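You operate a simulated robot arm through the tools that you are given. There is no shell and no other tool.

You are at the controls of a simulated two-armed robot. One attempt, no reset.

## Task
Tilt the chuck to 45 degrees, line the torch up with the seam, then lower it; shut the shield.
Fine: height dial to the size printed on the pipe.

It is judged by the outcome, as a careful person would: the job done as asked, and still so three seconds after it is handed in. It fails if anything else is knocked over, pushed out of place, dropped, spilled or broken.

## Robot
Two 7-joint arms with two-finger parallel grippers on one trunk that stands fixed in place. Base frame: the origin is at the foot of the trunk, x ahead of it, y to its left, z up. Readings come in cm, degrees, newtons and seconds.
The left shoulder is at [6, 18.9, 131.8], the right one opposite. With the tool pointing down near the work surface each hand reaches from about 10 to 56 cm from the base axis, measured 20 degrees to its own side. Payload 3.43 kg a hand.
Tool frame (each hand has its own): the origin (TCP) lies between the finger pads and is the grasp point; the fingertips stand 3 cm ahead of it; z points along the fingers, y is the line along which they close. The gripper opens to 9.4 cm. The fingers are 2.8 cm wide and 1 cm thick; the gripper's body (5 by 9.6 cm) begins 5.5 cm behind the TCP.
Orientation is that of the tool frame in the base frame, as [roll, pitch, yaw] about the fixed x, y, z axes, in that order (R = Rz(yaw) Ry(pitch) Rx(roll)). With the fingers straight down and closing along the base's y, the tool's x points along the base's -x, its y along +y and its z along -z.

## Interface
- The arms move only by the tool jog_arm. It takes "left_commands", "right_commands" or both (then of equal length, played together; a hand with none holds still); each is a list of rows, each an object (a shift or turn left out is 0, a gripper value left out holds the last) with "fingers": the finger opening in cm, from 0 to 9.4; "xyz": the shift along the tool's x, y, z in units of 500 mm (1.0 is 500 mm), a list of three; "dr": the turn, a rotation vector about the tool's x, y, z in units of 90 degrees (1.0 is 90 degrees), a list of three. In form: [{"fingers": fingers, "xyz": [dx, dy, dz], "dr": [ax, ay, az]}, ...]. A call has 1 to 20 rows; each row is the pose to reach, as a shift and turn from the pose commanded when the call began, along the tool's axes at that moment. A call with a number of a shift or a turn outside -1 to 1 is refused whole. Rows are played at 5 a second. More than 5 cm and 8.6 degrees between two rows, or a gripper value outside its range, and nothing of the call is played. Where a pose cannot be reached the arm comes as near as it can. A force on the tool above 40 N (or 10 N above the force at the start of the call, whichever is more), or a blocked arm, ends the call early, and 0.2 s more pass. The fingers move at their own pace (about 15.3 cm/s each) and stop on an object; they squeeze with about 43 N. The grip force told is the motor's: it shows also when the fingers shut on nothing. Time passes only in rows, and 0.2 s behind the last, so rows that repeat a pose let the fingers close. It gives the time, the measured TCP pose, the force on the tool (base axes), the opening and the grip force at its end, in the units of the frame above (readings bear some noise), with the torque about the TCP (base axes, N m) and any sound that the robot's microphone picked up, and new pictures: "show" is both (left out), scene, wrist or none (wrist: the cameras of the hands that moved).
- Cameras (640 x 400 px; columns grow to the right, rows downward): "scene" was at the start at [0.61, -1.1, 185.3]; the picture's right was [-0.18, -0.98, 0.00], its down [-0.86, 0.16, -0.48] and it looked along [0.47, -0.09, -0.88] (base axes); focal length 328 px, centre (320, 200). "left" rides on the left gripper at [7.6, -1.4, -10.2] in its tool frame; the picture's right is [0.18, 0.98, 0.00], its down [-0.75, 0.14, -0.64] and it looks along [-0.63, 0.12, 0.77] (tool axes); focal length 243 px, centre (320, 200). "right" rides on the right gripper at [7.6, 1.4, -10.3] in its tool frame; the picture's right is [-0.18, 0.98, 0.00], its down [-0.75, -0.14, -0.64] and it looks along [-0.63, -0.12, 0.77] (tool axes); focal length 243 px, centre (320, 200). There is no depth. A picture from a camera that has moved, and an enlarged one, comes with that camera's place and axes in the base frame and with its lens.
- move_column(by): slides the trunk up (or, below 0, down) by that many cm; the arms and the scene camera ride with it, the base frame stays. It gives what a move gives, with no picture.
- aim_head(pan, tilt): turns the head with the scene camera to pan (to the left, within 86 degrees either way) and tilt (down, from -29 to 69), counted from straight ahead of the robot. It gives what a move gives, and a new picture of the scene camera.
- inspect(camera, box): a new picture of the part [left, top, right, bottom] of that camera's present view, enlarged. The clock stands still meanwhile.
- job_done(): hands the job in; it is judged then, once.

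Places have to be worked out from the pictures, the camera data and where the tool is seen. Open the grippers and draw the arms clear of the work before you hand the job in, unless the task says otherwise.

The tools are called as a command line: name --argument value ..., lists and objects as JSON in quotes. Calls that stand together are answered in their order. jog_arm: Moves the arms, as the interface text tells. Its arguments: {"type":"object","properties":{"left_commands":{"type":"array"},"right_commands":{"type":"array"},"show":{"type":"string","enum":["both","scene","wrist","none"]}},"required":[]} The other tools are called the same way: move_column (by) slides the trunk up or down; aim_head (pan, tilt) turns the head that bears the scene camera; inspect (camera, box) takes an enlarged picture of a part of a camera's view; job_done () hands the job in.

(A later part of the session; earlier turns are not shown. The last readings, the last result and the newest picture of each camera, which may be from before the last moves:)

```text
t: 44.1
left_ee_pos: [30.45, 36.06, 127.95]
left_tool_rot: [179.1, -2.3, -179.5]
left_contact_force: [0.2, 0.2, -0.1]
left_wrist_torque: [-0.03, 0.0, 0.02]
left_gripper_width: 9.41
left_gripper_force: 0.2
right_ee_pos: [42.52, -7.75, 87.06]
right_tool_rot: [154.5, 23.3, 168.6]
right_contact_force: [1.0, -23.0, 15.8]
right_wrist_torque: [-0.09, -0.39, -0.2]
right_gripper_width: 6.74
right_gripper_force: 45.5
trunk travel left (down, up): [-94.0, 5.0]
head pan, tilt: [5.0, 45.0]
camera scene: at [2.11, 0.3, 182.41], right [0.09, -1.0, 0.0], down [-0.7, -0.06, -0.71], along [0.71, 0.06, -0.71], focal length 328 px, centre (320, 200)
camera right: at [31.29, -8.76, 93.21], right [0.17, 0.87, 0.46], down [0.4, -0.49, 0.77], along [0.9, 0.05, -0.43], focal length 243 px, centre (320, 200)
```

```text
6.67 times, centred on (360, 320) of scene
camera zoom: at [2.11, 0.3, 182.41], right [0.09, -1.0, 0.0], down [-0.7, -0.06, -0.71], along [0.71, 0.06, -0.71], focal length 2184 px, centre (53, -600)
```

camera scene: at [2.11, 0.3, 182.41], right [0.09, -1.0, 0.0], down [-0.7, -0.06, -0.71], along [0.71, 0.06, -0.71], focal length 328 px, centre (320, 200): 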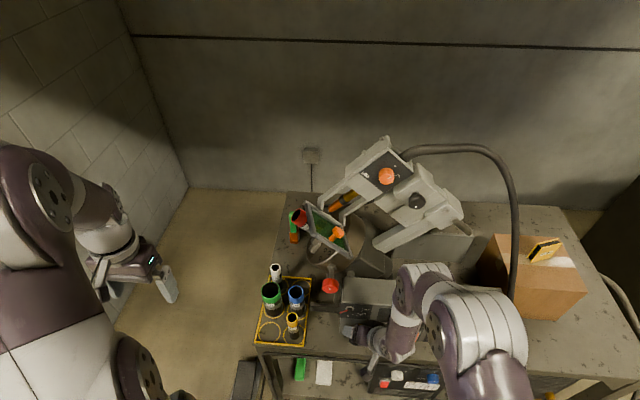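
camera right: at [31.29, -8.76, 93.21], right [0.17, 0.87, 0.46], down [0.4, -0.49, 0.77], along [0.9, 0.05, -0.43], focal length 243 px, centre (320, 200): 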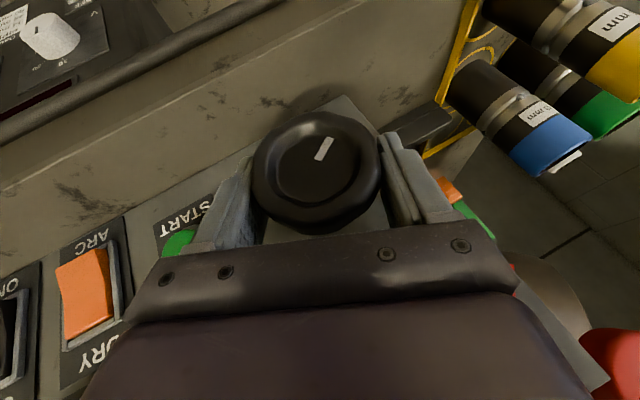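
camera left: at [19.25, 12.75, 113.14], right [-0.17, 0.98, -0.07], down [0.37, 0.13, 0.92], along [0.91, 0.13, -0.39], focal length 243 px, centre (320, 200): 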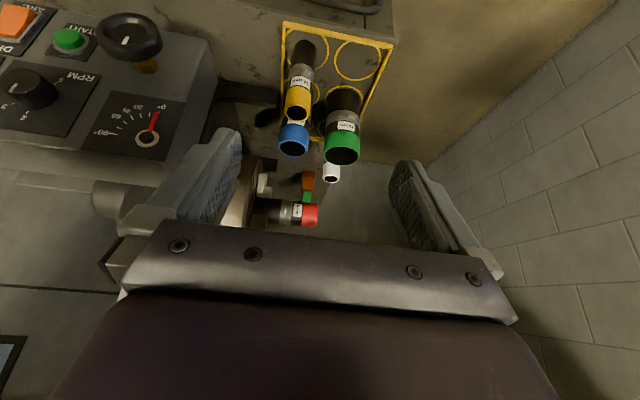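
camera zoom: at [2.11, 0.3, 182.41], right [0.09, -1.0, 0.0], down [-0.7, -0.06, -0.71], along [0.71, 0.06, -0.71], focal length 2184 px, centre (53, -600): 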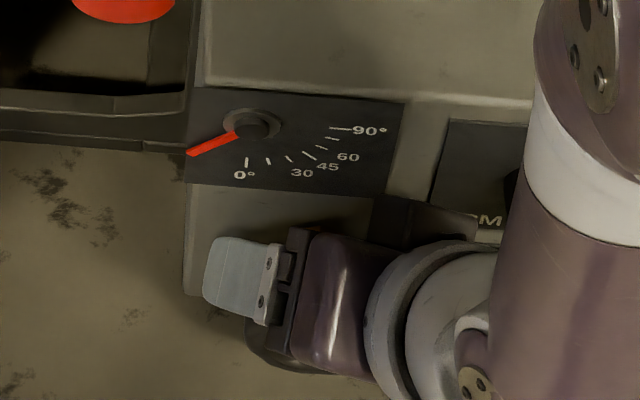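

Head looks near 45°. I'll open the fingers, and bring the hand upright.

jog_arm --right_commands '[{"fingers": 9.4}, {"fingers": 9.4}, {"fingers": 9.4}, {"dr": [0.08, 0, -0.0387]}, {"dr": [0.16, 0, -0.0773]}, {"dr": [0.24, 0, -0.116]}]' --show "wrist"

```text
t: 45.5
left_ee_pos: [30.59, 36.42, 127.92]
left_tool_rot: [179.2, -2.5, -179.6]
left_contact_force: [0.6, -0.6, -0.2]
left_wrist_torque: [-0.02, -0.04, 0.02]
left_gripper_width: 9.38
left_gripper_force: 0.0
right_ee_pos: [42.65, -7.61, 87.09]
right_tool_rot: [-178.9, 25.4, -179.8]
right_contact_force: [0.9, 0.7, 0.0]
right_wrist_torque: [-0.03, 0.03, 0.02]
right_gripper_width: 9.4
right_gripper_force: 0.0
trunk travel left (down, up): [-94.0, 5.0]
head pan, tilt: [5.0, 45.0]
camera right: at [31.34, -5.94, 93.13], right [0.17, 0.98, 0.06], down [0.4, -0.13, 0.91], along [0.9, -0.13, -0.42], focal length 243 px, centre (320, 200)
```

right: 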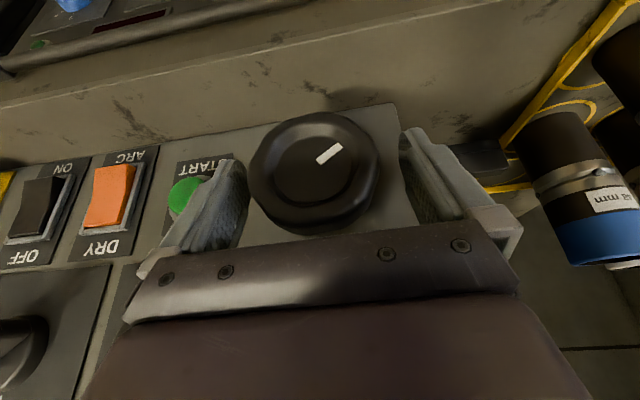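

Mark points 45° as expected. I'll lift off to the reading viewpoint (40,-6,102).

jog_arm --right_commands '[{"xyz": [-0.02, 0.01, -0.08]}, {"xyz": [-0.04, 0.02, -0.16]}, {"xyz": [-0.06, 0.025, -0.23]}, {"xyz": [-0.079, 0.025, -0.293]}]' --show "both"

inspect --camera "right" --box '[270, 60, 410, 190]'

inspect --camera "right" --box '[240, 0, 340, 80]'

```text
t: 46.5
left_ee_pos: [30.51, 36.36, 127.96]
left_tool_rot: [179.2, -2.3, -179.5]
left_contact_force: [0.8, 0.6, -0.1]
left_wrist_torque: [-0.01, -0.03, 0.02]
left_gripper_width: 9.4
left_gripper_force: 0.0
right_ee_pos: [39.77, -6.0, 102.17]
right_tool_rot: [-179.0, 25.5, -180.0]
right_contact_force: [-0.8, -0.2, 0.1]
right_wrist_torque: [0.03, -0.01, 0.0]
right_gripper_width: 9.41
right_gripper_force: 0.1
trunk travel left (down, up): [-94.0, 5.0]
head pan, tilt: [5.0, 45.0]
camera scene: at [2.18, 0.78, 182.4], right [0.09, -1.0, 0.0], down [-0.7, -0.06, -0.71], along [0.7, 0.06, -0.71], focal length 328 px, centre (320, 200)
camera right: at [28.62, -4.4, 108.1], right [0.17, 0.98, 0.06], down [0.4, -0.13, 0.91], along [0.9, -0.13, -0.42], focal length 243 px, centre (320, 200)
```

scene: 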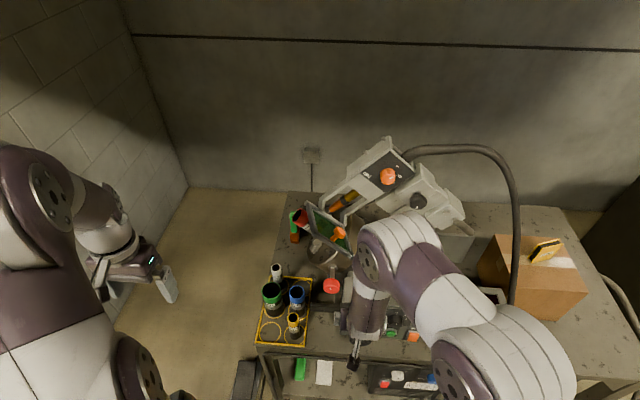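
right: 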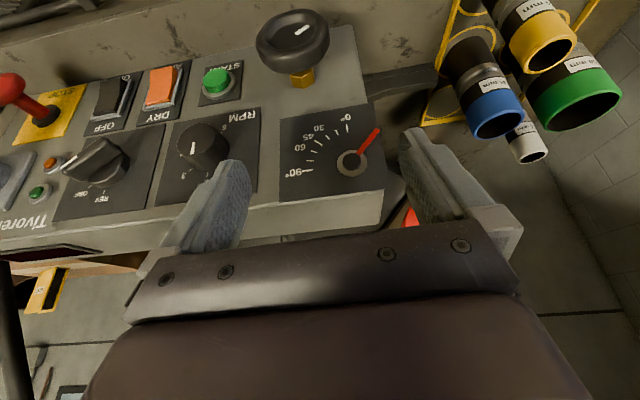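

```text
3.08 times, centred on (340, 125) of right
camera zoom: at [28.62, -4.4, 108.1], right [0.17, 0.98, 0.06], down [0.4, -0.13, 0.91], along [0.9, -0.13, -0.42], focal length 746 px, centre (258, 431)
```

zoom: 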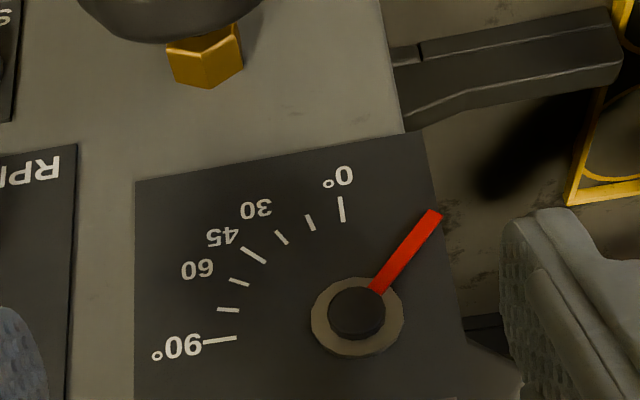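

```text
5.00 times, centred on (290, 40) of right
camera zoom: at [28.62, -4.4, 108.1], right [0.17, 0.98, 0.06], down [0.4, -0.13, 0.91], along [0.9, -0.13, -0.42], focal length 1213 px, centre (470, 1000)
```

zoom: 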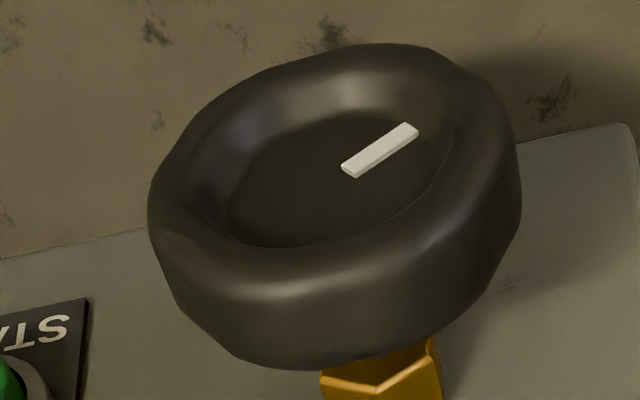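

Solving from the tick marks, the needle reads ≈38° and the wheel mark ≈118° (39°): about 7° short, i.e. 21° of wheel counter-clockwise. I'll go back onto the wheel.

jog_arm --right_commands '[{"xyz": [0.02, -0.02, 0.07]}, {"xyz": [0.04, -0.025, 0.15]}, {"xyz": [0.06, -0.026, 0.23]}, {"xyz": [0.079, -0.026, 0.293]}, {"xyz": [0.079, -0.026, 0.293], "dr": [-0.06, 0, 0.029]}, {"xyz": [0.079, -0.026, 0.293], "dr": [-0.12, 0, 0.058]}]' --show "wrist"

```text
t: 47.9
left_ee_pos: [30.61, 36.28, 127.86]
left_tool_rot: [179.3, -2.3, -179.4]
left_contact_force: [-0.3, -0.7, 0.2]
left_wrist_torque: [0.02, -0.01, 0.02]
left_gripper_width: 9.4
left_gripper_force: 0.0
right_ee_pos: [42.71, -7.53, 87.12]
right_tool_rot: [167.6, 25.0, 174.3]
right_contact_force: [-0.2, -0.4, 0.0]
right_wrist_torque: [-0.02, 0.01, -0.01]
right_gripper_width: 9.41
right_gripper_force: 0.1
trunk travel left (down, up): [-94.0, 5.0]
head pan, tilt: [5.0, 45.0]
camera right: at [31.45, -7.23, 93.33], right [0.17, 0.95, 0.27], down [0.4, -0.32, 0.86], along [0.9, -0.04, -0.44], focal length 243 px, centre (320, 200)
```

right: 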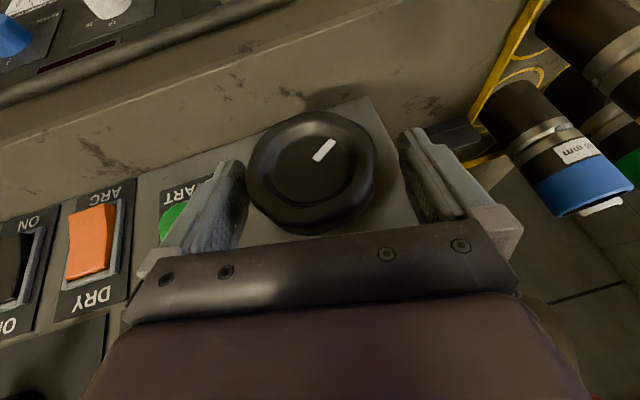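

The wheel sits ~0.4 cm off-centre; I'll shift, close gently, then turn 21° counter-clockwise.

jog_arm --right_commands '[{"xyz": [0, -0.008, 0]}, {"xyz": [0, -0.008, 0], "fingers": 4.5}, {"xyz": [0, -0.008, 0], "fingers": 4.5}, {"xyz": [0, -0.008, 0], "fingers": 4.5}]' --show "wrist"

jog_arm --right_commands '[{"dr": [0.05, 0, -0.0242]}, {"dr": [0.1, 0, -0.0483]}, {"dr": [0.15, 0, -0.0725]}, {"dr": [0.19, 0, -0.0918]}, {"dr": [0.19, 0, -0.0918]}]' --show "wrist"

```text
t: 48.9
left_ee_pos: [30.55, 36.6, 127.73]
left_tool_rot: [179.3, -2.4, -179.5]
left_contact_force: [0.2, 0.3, 0.4]
left_wrist_torque: [0.01, 0.02, 0.01]
left_gripper_width: 9.42
left_gripper_force: 0.1
right_ee_pos: [42.8, -7.7, 87.04]
right_tool_rot: [167.9, 25.2, 174.4]
right_contact_force: [-1.2, 16.0, 0.0]
right_wrist_torque: [0.06, -0.39, 0.84]
right_gripper_width: 6.82
right_gripper_force: 45.1
trunk travel left (down, up): [-94.0, 5.0]
head pan, tilt: [5.0, 45.0]
camera right: at [31.42, -7.41, 93.24], right [0.17, 0.95, 0.27], down [0.4, -0.31, 0.86], along [0.9, -0.04, -0.43], focal length 243 px, centre (320, 200)
```

right: 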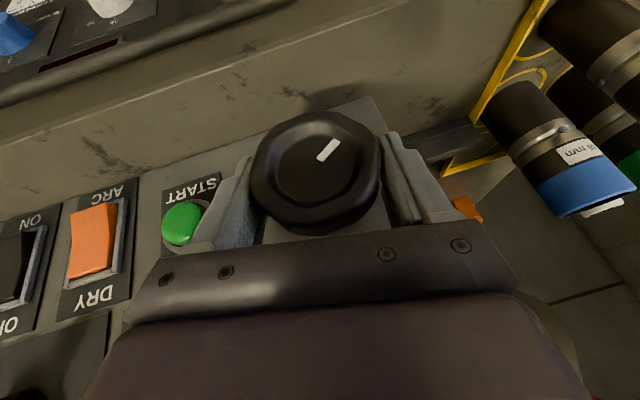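

```text
t: 50.1
left_ee_pos: [30.78, 36.7, 127.75]
left_tool_rot: [179.3, -2.4, -179.5]
left_contact_force: [0.1, -0.6, -0.1]
left_wrist_torque: [0.01, 0.02, -0.01]
left_gripper_width: 9.39
left_gripper_force: 0.1
right_ee_pos: [42.75, -7.5, 86.99]
right_tool_rot: [-171.0, 25.3, -176.4]
right_contact_force: [1.9, 26.2, -10.2]
right_wrist_torque: [0.14, -0.51, -0.29]
right_gripper_width: 6.8
right_gripper_force: 45.1
trunk travel left (down, up): [-94.0, 5.0]
head pan, tilt: [5.0, 45.0]
camera right: at [31.43, -5.31, 92.85], right [0.17, 0.98, -0.06], down [0.4, -0.01, 0.91], along [0.9, -0.18, -0.4], focal length 243 px, centre (320, 200)
```

right: 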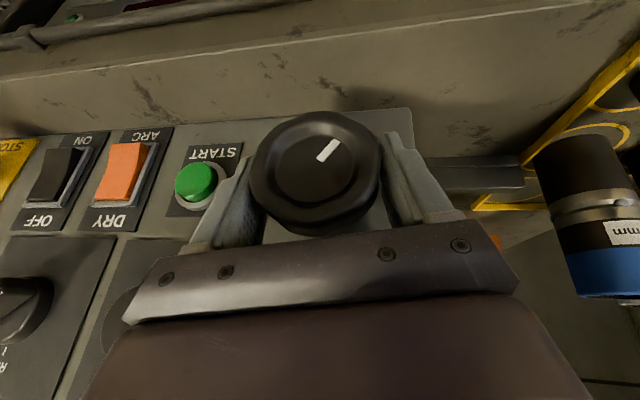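

Turned 21° by the hand's own reading. Open again, then lift in a separate call to measure.

jog_arm --right_commands '[{"fingers": 9.4}, {"fingers": 9.4}, {"fingers": 9.4}, {"fingers": 9.4, "dr": [-0.08, 0, 0.039]}]' --show "none"

```text
t: 51.1
left_ee_pos: [30.61, 36.21, 127.83]
left_tool_rot: [179.1, -2.4, -179.6]
left_contact_force: [-0.5, -0.2, -0.2]
left_wrist_torque: [0.02, -0.02, 0.03]
left_gripper_width: 9.39
left_gripper_force: 0.0
right_ee_pos: [42.57, -8.01, 87.13]
right_tool_rot: [179.9, 25.5, 179.5]
right_contact_force: [0.8, 0.0, 0.5]
right_wrist_torque: [0.0, 0.03, -0.02]
right_gripper_width: 9.39
right_gripper_force: 0.1
trunk travel left (down, up): [-94.0, 5.0]
head pan, tilt: [5.0, 45.0]
```

Fingers are open (9.39). Lifting off to the reading viewpoint.

jog_arm --right_commands '[{"xyz": [-0.02, 0.005, -0.08]}, {"xyz": [-0.04, 0.01, -0.16]}, {"xyz": [-0.06, 0.025, -0.23]}, {"xyz": [-0.079, 0.03, -0.293]}]' --show "both"

inspect --camera "right" --box '[270, 60, 410, 190]'

inspect --camera "scene" --box '[270, 130, 490, 270]'

```text
t: 52.1
left_ee_pos: [30.5, 36.43, 127.9]
left_tool_rot: [179.3, -2.3, -179.5]
left_contact_force: [-0.5, 0.5, 0.7]
left_wrist_torque: [-0.04, 0.0, 0.02]
left_gripper_width: 9.39
left_gripper_force: 0.0
right_ee_pos: [39.75, -6.35, 101.95]
right_tool_rot: [180.0, 25.4, 179.4]
right_contact_force: [0.5, -0.5, -0.3]
right_wrist_torque: [0.0, 0.02, 0.03]
right_gripper_width: 9.39
right_gripper_force: 0.1
trunk travel left (down, up): [-94.0, 5.0]
head pan, tilt: [5.0, 45.0]
camera scene: at [2.19, 0.83, 182.4], right [0.09, -1.0, 0.0], down [-0.7, -0.06, -0.71], along [0.7, 0.06, -0.71], focal length 328 px, centre (320, 200)
camera right: at [28.44, -4.95, 108.0], right [0.17, 0.98, 0.08], down [0.4, -0.15, 0.9], along [0.9, -0.12, -0.42], focal length 243 px, centre (320, 200)
```

scene: 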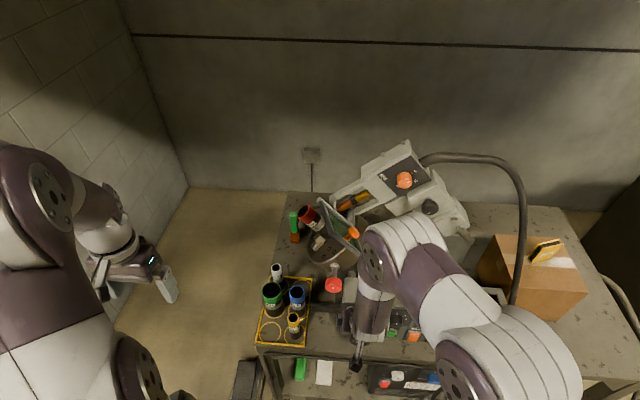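
right: 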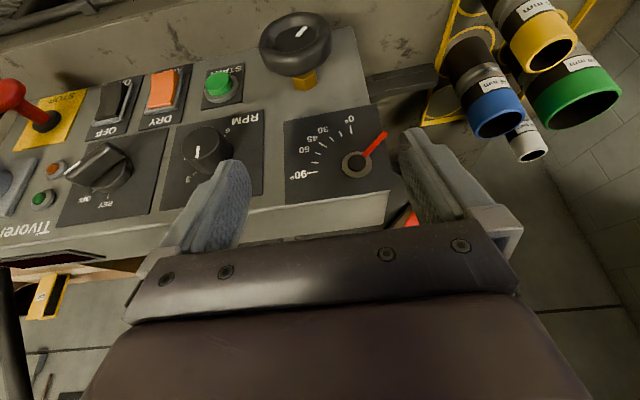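

```text
3.08 times, centred on (340, 125) of right
camera zoom: at [28.44, -4.95, 108.0], right [0.17, 0.98, 0.08], down [0.4, -0.15, 0.9], along [0.9, -0.12, -0.42], focal length 746 px, centre (258, 431)
```

zoom: 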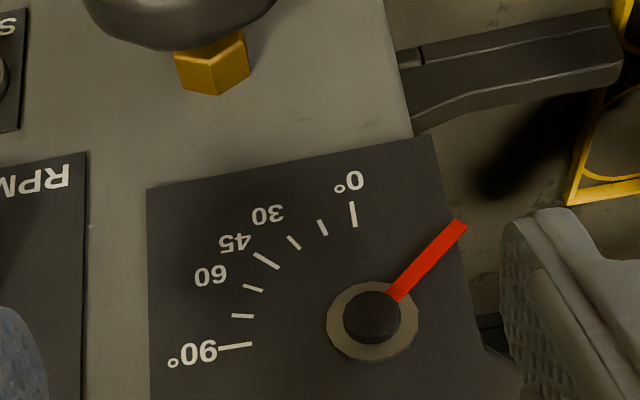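

```text
2.86 times, centred on (380, 200) of scene
camera zoom: at [2.19, 0.83, 182.4], right [0.09, -1.0, 0.0], down [-0.7, -0.06, -0.71], along [0.7, 0.06, -0.71], focal length 936 px, centre (149, 200)
```

zoom: 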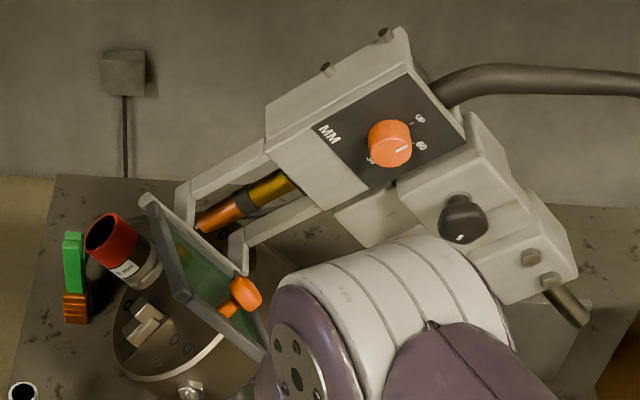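

The needle now solves to ≈45.9° by the ticks. I'll cross-check with the wheel mark and with the head's own geometry.

inspect --camera "right" --box '[250, 0, 340, 80]'

inspect --camera "scene" --box '[350, 130, 450, 210]'

inspect --camera "scene" --box '[280, 180, 380, 260]'

```text
5.00 times, centred on (295, 40) of right
camera zoom: at [28.44, -4.95, 108.0], right [0.17, 0.98, 0.08], down [0.4, -0.15, 0.9], along [0.9, -0.12, -0.42], focal length 1213 px, centre (445, 1000)
```

zoom: 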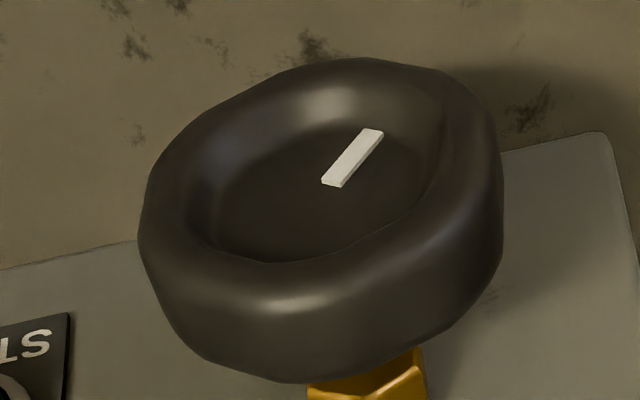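

```text
5.00 times, centred on (400, 170) of scene
camera zoom: at [2.19, 0.83, 182.4], right [0.09, -1.0, 0.0], down [-0.7, -0.06, -0.71], along [0.7, 0.06, -0.71], focal length 1638 px, centre (-80, 350)
```

zoom: 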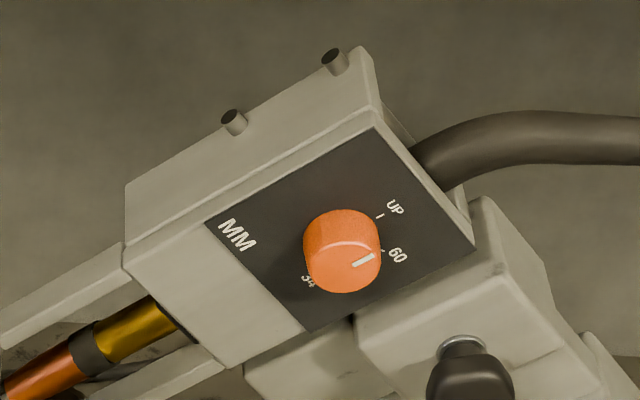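

```text
5.00 times, centred on (330, 220) of scene
camera zoom: at [2.19, 0.83, 182.4], right [0.09, -1.0, 0.0], down [-0.7, -0.06, -0.71], along [0.7, 0.06, -0.71], focal length 1638 px, centre (270, 100)
```

zoom: 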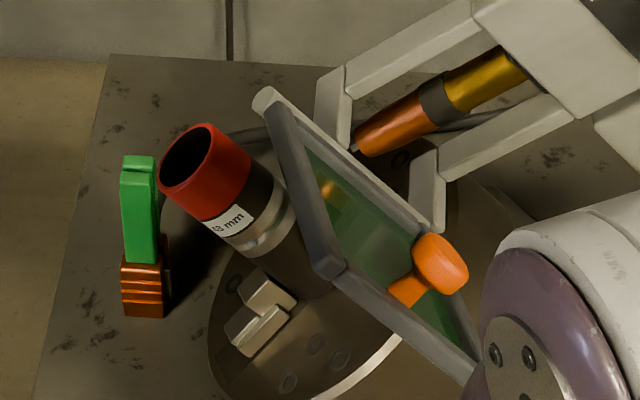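

Using exact back-projection, the needle gives 47.8° and the dial plate's edges give 49.3°: the tilt is about 48.5°, so I need to go back 3.5° (10.5° of wheel clockwise). Down onto the wheel again, leaning 5° left.

jog_arm --right_commands '[{"xyz": [0.02, -0.015, 0.07]}, {"xyz": [0.04, -0.02, 0.15]}, {"xyz": [0.06, -0.023, 0.23]}, {"xyz": [0.079, -0.023, 0.293]}, {"xyz": [0.079, -0.023, 0.293], "dr": [0.05, 0, -0.0242]}]' --show "wrist"

```text
t: 53.3
left_ee_pos: [30.66, 36.47, 127.78]
left_tool_rot: [179.2, -2.4, -179.5]
left_contact_force: [0.5, 0.3, -0.5]
left_wrist_torque: [-0.05, 0.05, -0.01]
left_gripper_width: 9.4
left_gripper_force: 0.1
right_ee_pos: [42.73, -7.65, 87.05]
right_tool_rot: [-174.5, 25.5, -178.0]
right_contact_force: [0.8, 0.0, -0.2]
right_wrist_torque: [-0.03, -0.03, 0.02]
right_gripper_width: 9.4
right_gripper_force: 0.0
trunk travel left (down, up): [-94.0, 5.0]
head pan, tilt: [5.0, 45.0]
camera right: at [31.26, -5.62, 92.95], right [0.17, 0.98, -0.01], down [0.4, -0.06, 0.91], along [0.9, -0.16, -0.41], focal length 243 px, centre (320, 200)
```

right: 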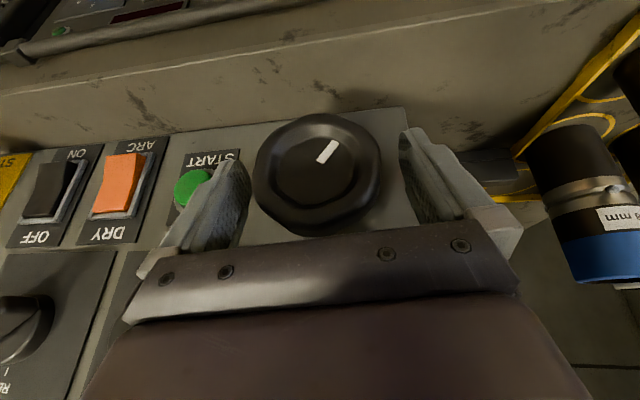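

Centred. Close, and turn 10.5° clockwise in one call.

jog_arm --right_commands '[{"fingers": 4.5}, {"fingers": 4.5}, {"fingers": 4.5}, {"fingers": 4.5, "dr": [-0.035, 0, 0.017]}, {"dr": [-0.07, 0, 0.034]}, {"dr": [-0.105, 0, 0.051]}, {"dr": [-0.105, 0, 0.051]}]' --show "wrist"

```text
t: 54.9
left_ee_pos: [30.46, 36.42, 127.94]
left_tool_rot: [179.2, -2.4, -179.6]
left_contact_force: [-0.2, 0.5, 0.5]
left_wrist_torque: [-0.02, 0.0, 0.01]
left_gripper_width: 9.4
left_gripper_force: 0.0
right_ee_pos: [42.47, -7.67, 87.18]
right_tool_rot: [173.7, 25.2, 177.0]
right_contact_force: [-4.9, -3.3, -4.8]
right_wrist_torque: [-0.01, -0.37, 0.94]
right_gripper_width: 6.8
right_gripper_force: 45.0
trunk travel left (down, up): [-94.0, 5.0]
head pan, tilt: [5.0, 45.0]
camera right: at [31.25, -6.78, 93.23], right [0.17, 0.97, 0.18], down [0.4, -0.23, 0.89], along [0.9, -0.08, -0.43], focal length 243 px, centre (320, 200)
```

right: 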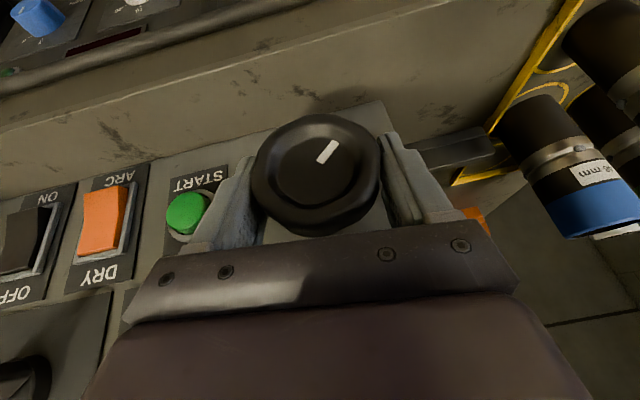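

Hand turned 11.8° with low forces. Opening the fingers.

jog_arm --right_commands '[{"fingers": 9.4}, {"fingers": 9.4}, {"fingers": 9.4}, {"fingers": 9.4, "dr": [0.05, 0, -0.0242]}]' --show "none"

```text
t: 55.9
left_ee_pos: [30.52, 36.47, 127.87]
left_tool_rot: [179.2, -2.5, -179.5]
left_contact_force: [-0.6, 0.4, 0.0]
left_wrist_torque: [0.01, -0.04, 0.04]
left_gripper_width: 9.38
left_gripper_force: 0.0
right_ee_pos: [42.5, -7.48, 87.12]
right_tool_rot: [179.3, 25.6, 179.3]
right_contact_force: [-0.1, 0.8, -0.2]
right_wrist_torque: [0.02, 0.02, 0.02]
right_gripper_width: 9.38
right_gripper_force: 0.1
trunk travel left (down, up): [-94.0, 5.0]
head pan, tilt: [5.0, 45.0]
```

Open; lifting to the reading viewpoint.

jog_arm --right_commands '[{"xyz": [-0.02, 0.005, -0.08]}, {"xyz": [-0.04, 0.01, -0.16]}, {"xyz": [-0.06, 0.02, -0.23]}, {"xyz": [-0.079, 0.025, -0.293]}]' --show "scene"

inspect --camera "right" --box '[270, 60, 410, 190]'

inspect --camera "scene" --box '[340, 130, 440, 210]'

```text
t: 56.9
left_ee_pos: [30.54, 36.23, 128.0]
left_tool_rot: [179.2, -2.2, -179.4]
left_contact_force: [0.2, -0.5, -0.2]
left_wrist_torque: [0.03, -0.01, 0.02]
left_gripper_width: 9.4
left_gripper_force: 0.0
right_ee_pos: [39.84, -6.45, 102.13]
right_tool_rot: [179.3, 25.4, 179.2]
right_contact_force: [-0.3, 0.4, 0.3]
right_wrist_torque: [-0.02, 0.01, -0.02]
right_gripper_width: 9.38
right_gripper_force: 0.1
trunk travel left (down, up): [-94.0, 5.0]
head pan, tilt: [5.0, 45.0]
camera scene: at [2.18, 0.78, 182.4], right [0.09, -1.0, 0.0], down [-0.7, -0.06, -0.71], along [0.7, 0.06, -0.71], focal length 328 px, centre (320, 200)
```

scene: 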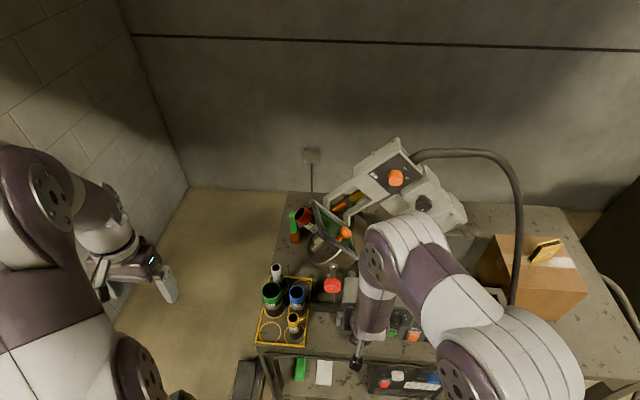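

```text
3.08 times, centred on (340, 125) of right
camera zoom: at [28.59, -5.02, 108.19], right [0.17, 0.98, 0.09], down [0.4, -0.15, 0.9], along [0.9, -0.12, -0.42], focal length 746 px, centre (258, 431)
```

zoom: 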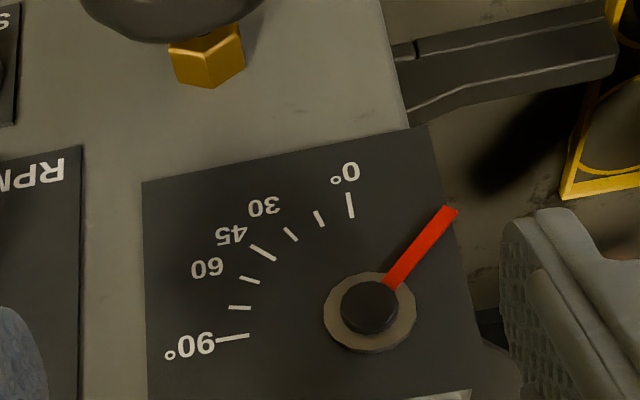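

```text
5.00 times, centred on (390, 170) of scene
camera zoom: at [2.18, 0.78, 182.4], right [0.09, -1.0, 0.0], down [-0.7, -0.06, -0.71], along [0.7, 0.06, -0.71], focal length 1638 px, centre (-30, 350)
```

zoom: 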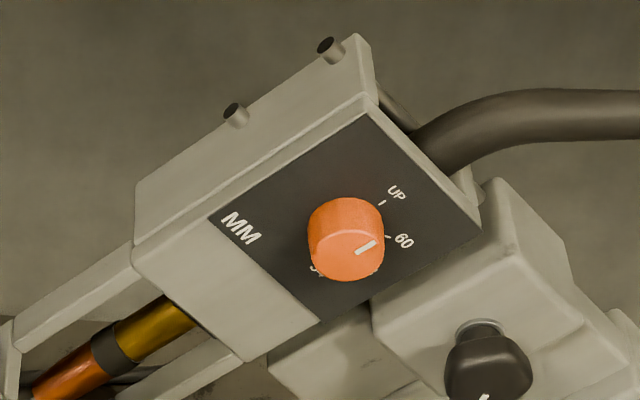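

The plate edges now give 44.5° (needle 43–44°), so the chuck is at 45° within about a degree; it holds. Next is the carriage: the black knob should now be near (58,-19,127) and the dial near (60,-11,133). I'll raise the right hand to about (42,-18,122), clear of the shield.

jog_arm --right_commands '[{"xyz": [-0.03, -0.08, -0.05]}, {"xyz": [-0.07, -0.14, -0.115]}, {"xyz": [-0.115, -0.19, -0.19]}, {"xyz": [-0.16, -0.22, -0.265]}, {"xyz": [-0.208, -0.24, -0.344]}]' --show "both"

```text
refused: row 3 steps farther than a row can; nothing moved
```

Step too large; I'll split it finer.

jog_arm --right_commands '[{"xyz": [-0.02, -0.06, -0.035]}, {"xyz": [-0.045, -0.11, -0.08]}, {"xyz": [-0.075, -0.15, -0.13]}, {"xyz": [-0.11, -0.18, -0.185]}, {"xyz": [-0.145, -0.21, -0.24]}, {"xyz": [-0.178, -0.23, -0.294]}, {"xyz": [-0.208, -0.24, -0.344]}]' --show "both"

```text
t: 58.5
left_ee_pos: [30.48, 36.33, 128.04]
left_tool_rot: [179.2, -2.3, -179.4]
left_contact_force: [-0.3, -0.3, -0.4]
left_wrist_torque: [0.02, 0.0, -0.02]
left_gripper_width: 9.39
left_gripper_force: 0.1
right_ee_pos: [41.76, -18.43, 121.87]
right_tool_rot: [179.4, 25.5, 179.2]
right_contact_force: [0.8, -0.3, 0.8]
right_wrist_torque: [0.02, 0.0, -0.01]
right_gripper_width: 9.39
right_gripper_force: 0.1
trunk travel left (down, up): [-94.0, 5.0]
head pan, tilt: [5.0, 45.0]
camera scene: at [2.2, 0.79, 182.4], right [0.09, -1.0, 0.0], down [-0.7, -0.06, -0.71], along [0.7, 0.06, -0.71], focal length 328 px, centre (320, 200)
camera right: at [30.55, -17.05, 127.96], right [0.17, 0.98, 0.09], down [0.4, -0.15, 0.9], along [0.9, -0.12, -0.42], focal length 243 px, centre (320, 200)
```

scene: 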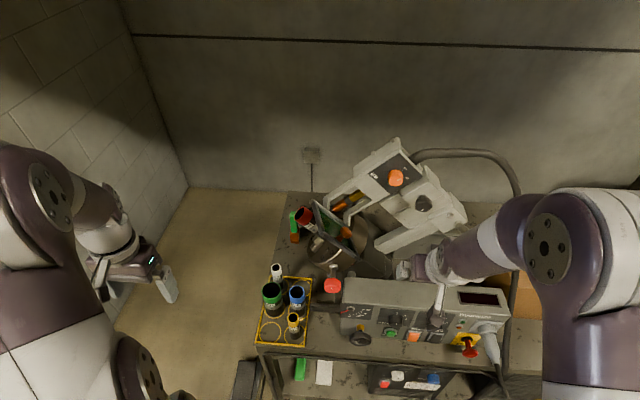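
right: 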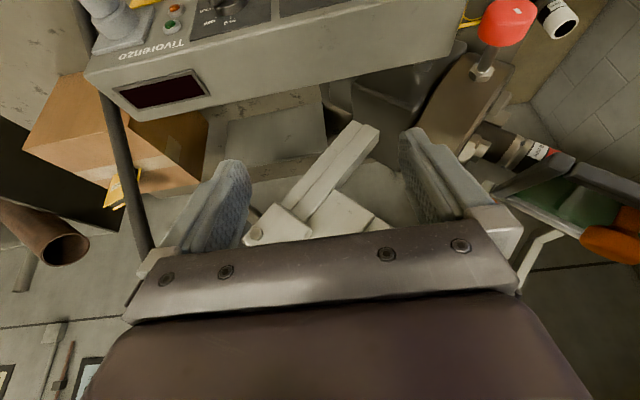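

Now the scene view is unobstructed. I'll enlarge the head, torch tip and pipe.

inspect --camera "scene" --box '[280, 180, 370, 260]'

inspect --camera "scene" --box '[350, 130, 480, 250]'

inspect --camera "scene" --box '[335, 290, 395, 350]'

```text
5.00 times, centred on (325, 220) of scene
camera zoom: at [2.2, 0.79, 182.4], right [0.09, -1.0, 0.0], down [-0.7, -0.06, -0.71], along [0.7, 0.06, -0.71], focal length 1638 px, centre (295, 100)
```

zoom: 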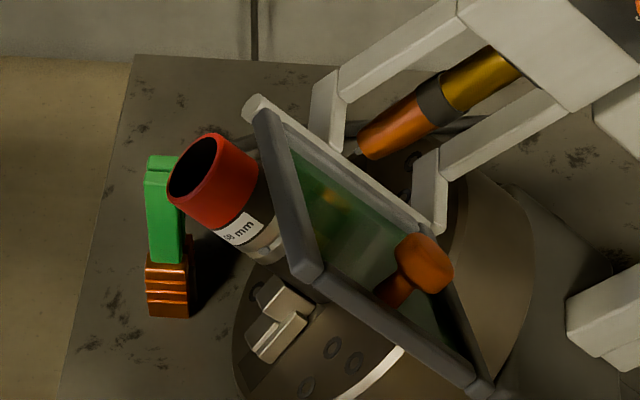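

```text
3.33 times, centred on (415, 190) of scene
camera zoom: at [2.2, 0.79, 182.4], right [0.09, -1.0, 0.0], down [-0.7, -0.06, -0.71], along [0.7, 0.06, -0.71], focal length 1092 px, centre (3, 233)
```

zoom: 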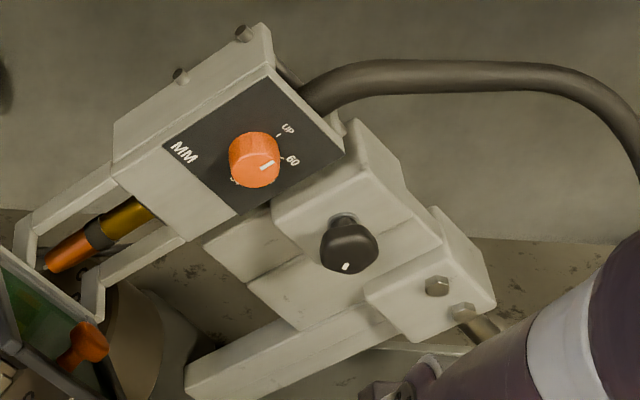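

```text
6.67 times, centred on (365, 320) of scene
camera zoom: at [2.2, 0.79, 182.4], right [0.09, -1.0, 0.0], down [-0.7, -0.06, -0.71], along [0.7, 0.06, -0.71], focal length 2184 px, centre (20, -600)
```

zoom: 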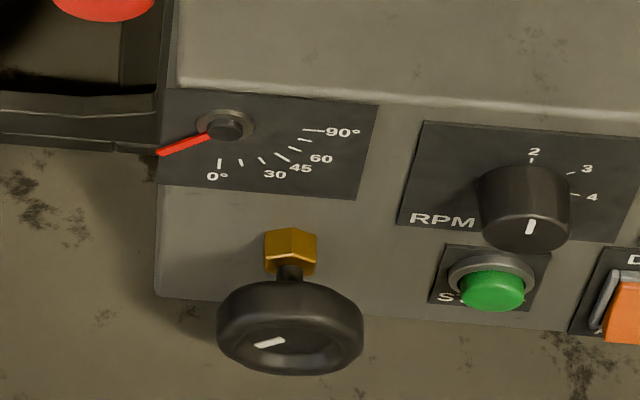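

The needle seen from the scene camera also gives 45.0°, good. For the torch/seam alignment I want a view square to the pipe: I'll bring the left hand to about (47,8,106) tilted 50° forward, under the shield, so its camera looks horizontally at torch tip and seam.

jog_arm --left_commands '[{"xyz": [-0.034, -0.056, 0.043], "dr": [0, -0.058, 0]}, {"xyz": [-0.07, -0.113, 0.085], "dr": [0, -0.116, 0]}, {"xyz": [-0.104, -0.17, 0.128], "dr": [0, -0.175, 0]}, {"xyz": [-0.139, -0.226, 0.17], "dr": [0, -0.233, 0]}, {"xyz": [-0.174, -0.283, 0.213], "dr": [0, -0.291, 0]}, {"xyz": [-0.209, -0.34, 0.256], "dr": [0, -0.349, 0]}, {"xyz": [-0.244, -0.396, 0.298], "dr": [0, -0.407, 0]}, {"xyz": [-0.278, -0.453, 0.341], "dr": [0, -0.466, 0]}, {"xyz": [-0.313, -0.509, 0.383], "dr": [0, -0.524, 0]}, {"xyz": [-0.348, -0.566, 0.426], "dr": [0, -0.582, 0]}]' --show "both"

```text
t: 60.7
left_ee_pos: [48.21, 22.05, 106.09]
left_tool_rot: [-176.9, 49.3, -179.8]
left_contact_force: [0.8, -0.2, -0.9]
left_wrist_torque: [-0.02, 0.02, -0.02]
left_gripper_width: 9.39
left_gripper_force: 0.1
left hand out of reach, approached as far as the arm can: row 6, 7, 8, 9, 10
right_ee_pos: [42.15, -18.3, 121.83]
right_tool_rot: [179.4, 25.4, 179.3]
right_contact_force: [0.0, 1.1, 0.2]
right_wrist_torque: [0.02, -0.01, 0.01]
right_gripper_width: 9.41
right_gripper_force: 0.1
trunk travel left (down, up): [-94.0, 5.0]
head pan, tilt: [5.0, 45.0]
camera scene: at [2.66, 0.86, 182.4], right [0.09, -1.0, 0.0], down [-0.71, -0.06, -0.71], along [0.7, 0.06, -0.71], focal length 328 px, centre (320, 200)
camera left: at [35.51, 20.98, 106.95], right [-0.08, 0.98, -0.17], down [0.01, 0.18, 0.98], along [1.0, 0.08, -0.02], focal length 243 px, centre (320, 200)
```

scene: 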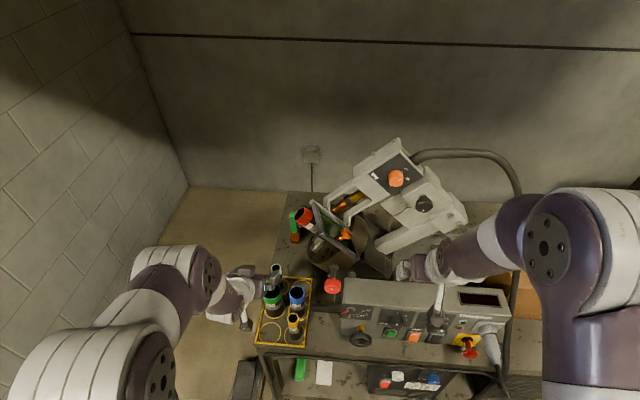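
left: 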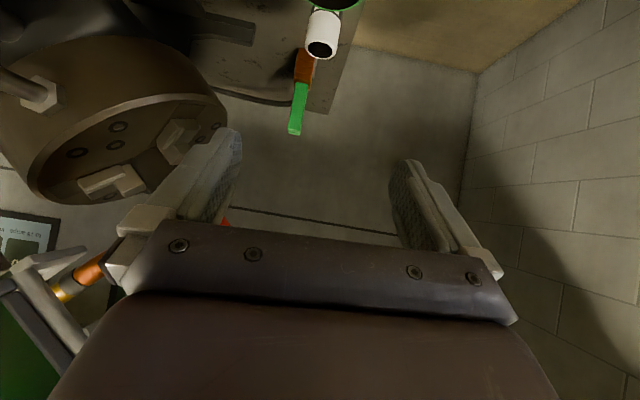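

The left arm can't reach far enough across for a square view. I'll instead retract both hands high and back, then lower the trunk so the head camera itself looks squarely at torch and pipe.

jog_arm --left_commands '[{"xyz": [-0.018, 0.028, -0.068], "dr": [0, 0.055, 0]}, {"xyz": [-0.036, 0.056, -0.136], "dr": [0, 0.11, 0]}, {"xyz": [-0.054, 0.084, -0.205], "dr": [0, 0.165, 0]}, {"xyz": [-0.072, 0.112, -0.273], "dr": [0, 0.22, 0]}, {"xyz": [-0.09, 0.14, -0.341], "dr": [0, 0.275, 0]}, {"xyz": [-0.108, 0.168, -0.409], "dr": [0, 0.33, 0]}, {"xyz": [-0.126, 0.196, -0.477], "dr": [0, 0.385, 0]}, {"xyz": [-0.144, 0.224, -0.546], "dr": [0, 0.44, 0]}, {"xyz": [-0.162, 0.252, -0.614], "dr": [0, 0.495, 0]}, {"xyz": [-0.18, 0.28, -0.682], "dr": [0, 0.55, 0]}]' --right_commands '[{"xyz": [0.0134, -0.02, -0.046], "dr": [0, 0.056, 0]}, {"xyz": [0.027, -0.04, -0.093], "dr": [0, 0.113, 0]}, {"xyz": [0.04, -0.06, -0.139], "dr": [0, 0.17, 0]}, {"xyz": [0.054, -0.08, -0.185], "dr": [0, 0.226, 0]}, {"xyz": [0.067, -0.1, -0.231], "dr": [0, 0.283, 0]}, {"xyz": [0.08, -0.12, -0.278], "dr": [0, 0.283, 0]}, {"xyz": [0.094, -0.14, -0.324], "dr": [0, 0.283, 0]}, {"xyz": [0.107, -0.16, -0.37], "dr": [0, 0.283, 0]}, {"xyz": [0.121, -0.18, -0.417], "dr": [0, 0.283, 0]}, {"xyz": [0.134, -0.2, -0.463], "dr": [0, 0.283, 0]}]' --show "scene"

```text
t: 62.9
left_ee_pos: [28.32, 37.52, 134.57]
left_tool_rot: [-177.9, -0.2, 177.9]
left_contact_force: [0.5, -0.7, 0.5]
left_wrist_torque: [-0.04, 0.02, 0.0]
left_gripper_width: 9.39
left_gripper_force: 0.0
right_ee_pos: [26.48, -28.91, 135.58]
right_tool_rot: [179.5, 0.1, 179.6]
right_contact_force: [0.5, -0.7, 0.3]
right_wrist_torque: [0.02, -0.03, -0.03]
right_gripper_width: 9.39
right_gripper_force: 0.0
right hand out of reach, approached as far as the arm can: row 8, 9, 10
trunk travel left (down, up): [-94.0, 5.0]
head pan, tilt: [5.0, 45.0]
camera scene: at [2.16, 0.85, 182.41], right [0.09, -1.0, 0.0], down [-0.7, -0.06, -0.71], along [0.7, 0.06, -0.71], focal length 328 px, centre (320, 200)
```

scene: 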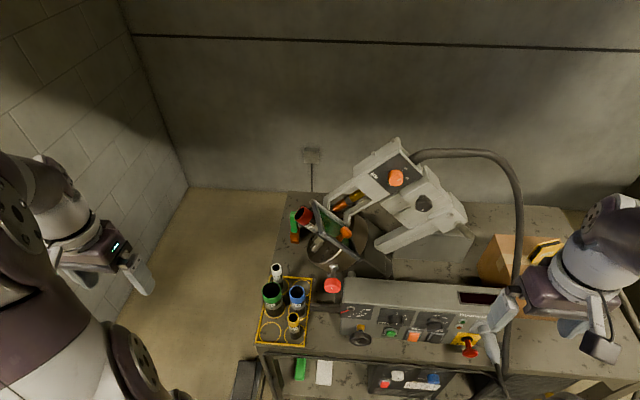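

Both hands are back at x≈27, clear of the bench. I'll lower the trunk 45 cm (hands to z≈90, in front of the bench edge) and aim the head at the torch.

move_column --by -45

aim_head --pan 2 --tilt 24

inspect --camera "scene" --box '[240, 130, 400, 250]'

```text
refused: -45 is not a number from -40 to 40
```

```text
t: 63.7
left_ee_pos: [28.53, 37.54, 134.6]
left_tool_rot: [-178.0, -0.1, 177.8]
left_contact_force: [0.0, 0.1, 0.5]
left_wrist_torque: [0.03, 0.06, 0.02]
left_gripper_width: 9.39
left_gripper_force: 0.0
right_ee_pos: [26.61, -29.17, 135.66]
right_tool_rot: [179.4, 0.0, 179.5]
right_contact_force: [-0.4, -0.2, 0.0]
right_wrist_torque: [-0.02, 0.0, -0.03]
right_gripper_width: 9.37
right_gripper_force: 0.0
trunk travel left (down, up): [-94.0, 5.0]
head pan, tilt: [2.0, 24.0]
camera scene: at [3.51, 0.4, 185.61], right [0.04, -1.0, 0.0], down [-0.41, -0.01, -0.91], along [0.91, 0.03, -0.41], focal length 328 px, centre (320, 200)
```

scene: 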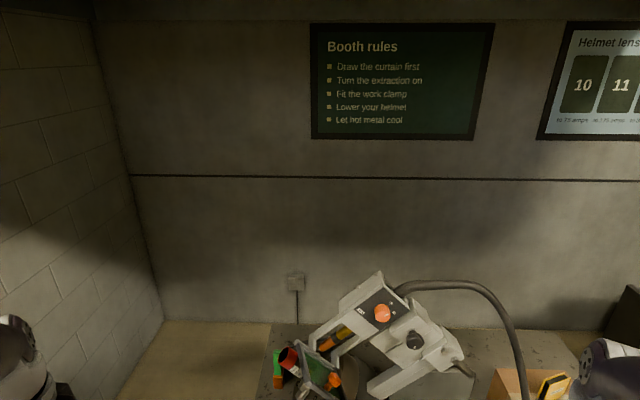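

```text
3.33 times, centred on (320, 190) of scene
camera zoom: at [3.51, 0.4, 185.61], right [0.04, -1.0, 0.0], down [-0.41, -0.01, -0.91], along [0.91, 0.03, -0.41], focal length 1092 px, centre (320, 233)
```

zoom: 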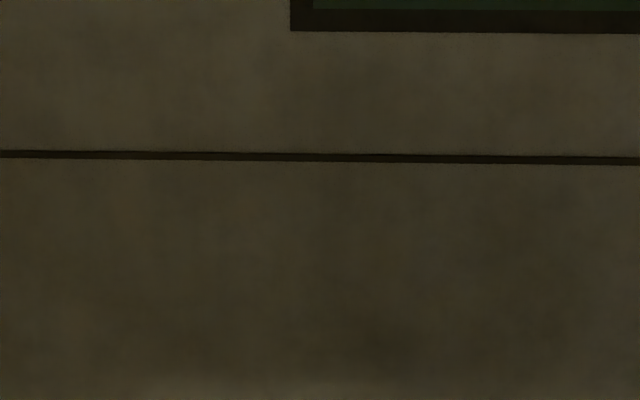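

The trunk step is limited to 40 cm. I'll lower by 40.

move_column --by -40

aim_head --pan 2 --tilt 26

inspect --camera "scene" --box '[240, 130, 400, 250]'

```text
t: 67.6
left_ee_pos: [28.45, 37.57, 94.64]
left_tool_rot: [-178.1, 0.0, 177.8]
left_contact_force: [1.0, -0.2, -0.4]
left_wrist_torque: [0.01, 0.02, 0.04]
left_gripper_width: 9.39
left_gripper_force: 0.0
right_ee_pos: [26.56, -29.14, 95.6]
right_tool_rot: [179.5, 0.0, 179.6]
right_contact_force: [0.1, 0.6, -0.1]
right_wrist_torque: [-0.01, 0.0, 0.03]
right_gripper_width: 9.42
right_gripper_force: 0.2
trunk travel left (down, up): [-54.0, 45.0]
head pan, tilt: [2.0, 24.0]
```

```text
t: 68.2
left_ee_pos: [28.49, 37.47, 94.52]
left_tool_rot: [-178.1, -0.1, 177.8]
left_contact_force: [-0.5, 0.0, 0.0]
left_wrist_torque: [0.0, -0.02, 0.01]
left_gripper_width: 9.4
left_gripper_force: 0.1
right_ee_pos: [26.45, -29.15, 95.56]
right_tool_rot: [179.4, 0.0, 179.6]
right_contact_force: [0.6, -0.3, 0.1]
right_wrist_torque: [0.02, -0.04, 0.03]
right_gripper_width: 9.39
right_gripper_force: 0.0
trunk travel left (down, up): [-54.0, 45.0]
head pan, tilt: [2.0, 26.0]
camera scene: at [3.37, 0.39, 145.3], right [0.03, -1.0, 0.0], down [-0.44, -0.02, -0.9], along [0.9, 0.03, -0.44], focal length 328 px, centre (320, 200)
```

scene: 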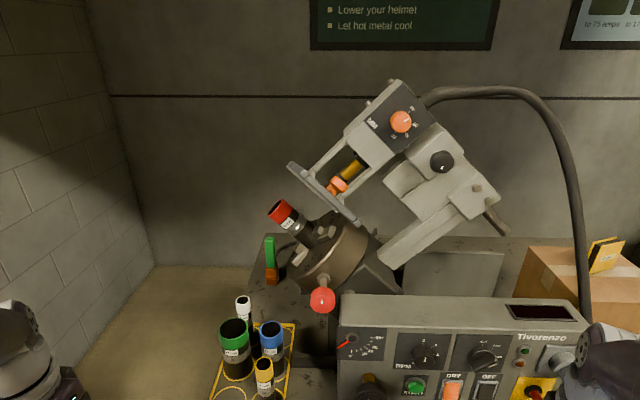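

```text
3.33 times, centred on (320, 190) of scene
camera zoom: at [3.37, 0.39, 145.3], right [0.03, -1.0, 0.0], down [-0.44, -0.02, -0.9], along [0.9, 0.03, -0.44], focal length 1092 px, centre (320, 233)
```

zoom: 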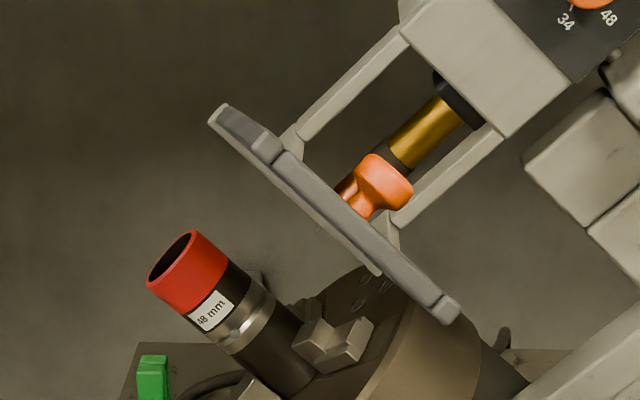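

An excellent view: torch, pipe and seam all visible. I'll enlarge further to measure the torch line against the seam.

inspect --camera "scene" --box '[260, 190, 340, 250]'

inspect --camera "scene" --box '[310, 135, 400, 205]'

inspect --camera "scene" --box '[360, 75, 510, 225]'

```text
6.67 times, centred on (300, 220) of scene
camera zoom: at [3.37, 0.39, 145.3], right [0.03, -1.0, 0.0], down [-0.44, -0.02, -0.9], along [0.9, 0.03, -0.44], focal length 2184 px, centre (453, 67)
```

zoom: 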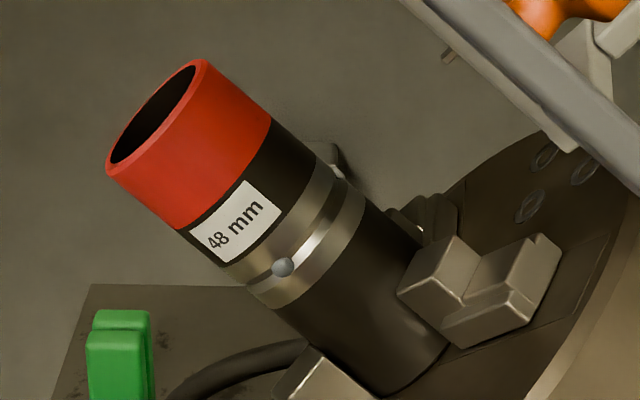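

```text
5.71 times, centred on (355, 170) of scene
camera zoom: at [3.37, 0.39, 145.3], right [0.03, -1.0, 0.0], down [-0.44, -0.02, -0.9], along [0.9, 0.03, -0.44], focal length 1872 px, centre (120, 371)
```

zoom: 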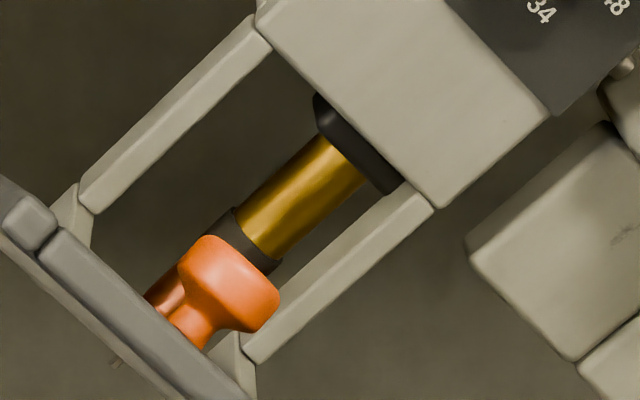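

```text
2.67 times, centred on (435, 150) of scene
camera zoom: at [3.37, 0.39, 145.3], right [0.03, -1.0, 0.0], down [-0.44, -0.02, -0.9], along [0.9, 0.03, -0.44], focal length 874 px, centre (13, 333)
```

zoom: 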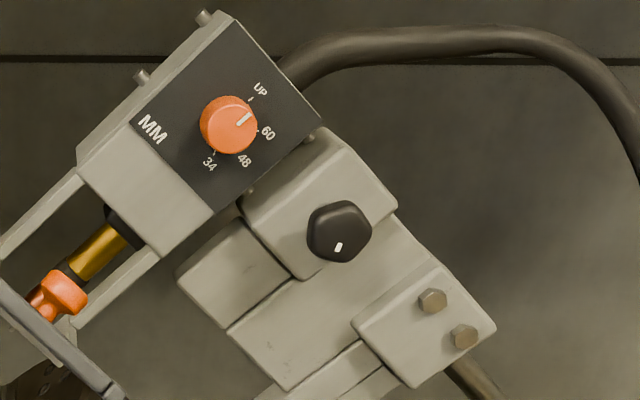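

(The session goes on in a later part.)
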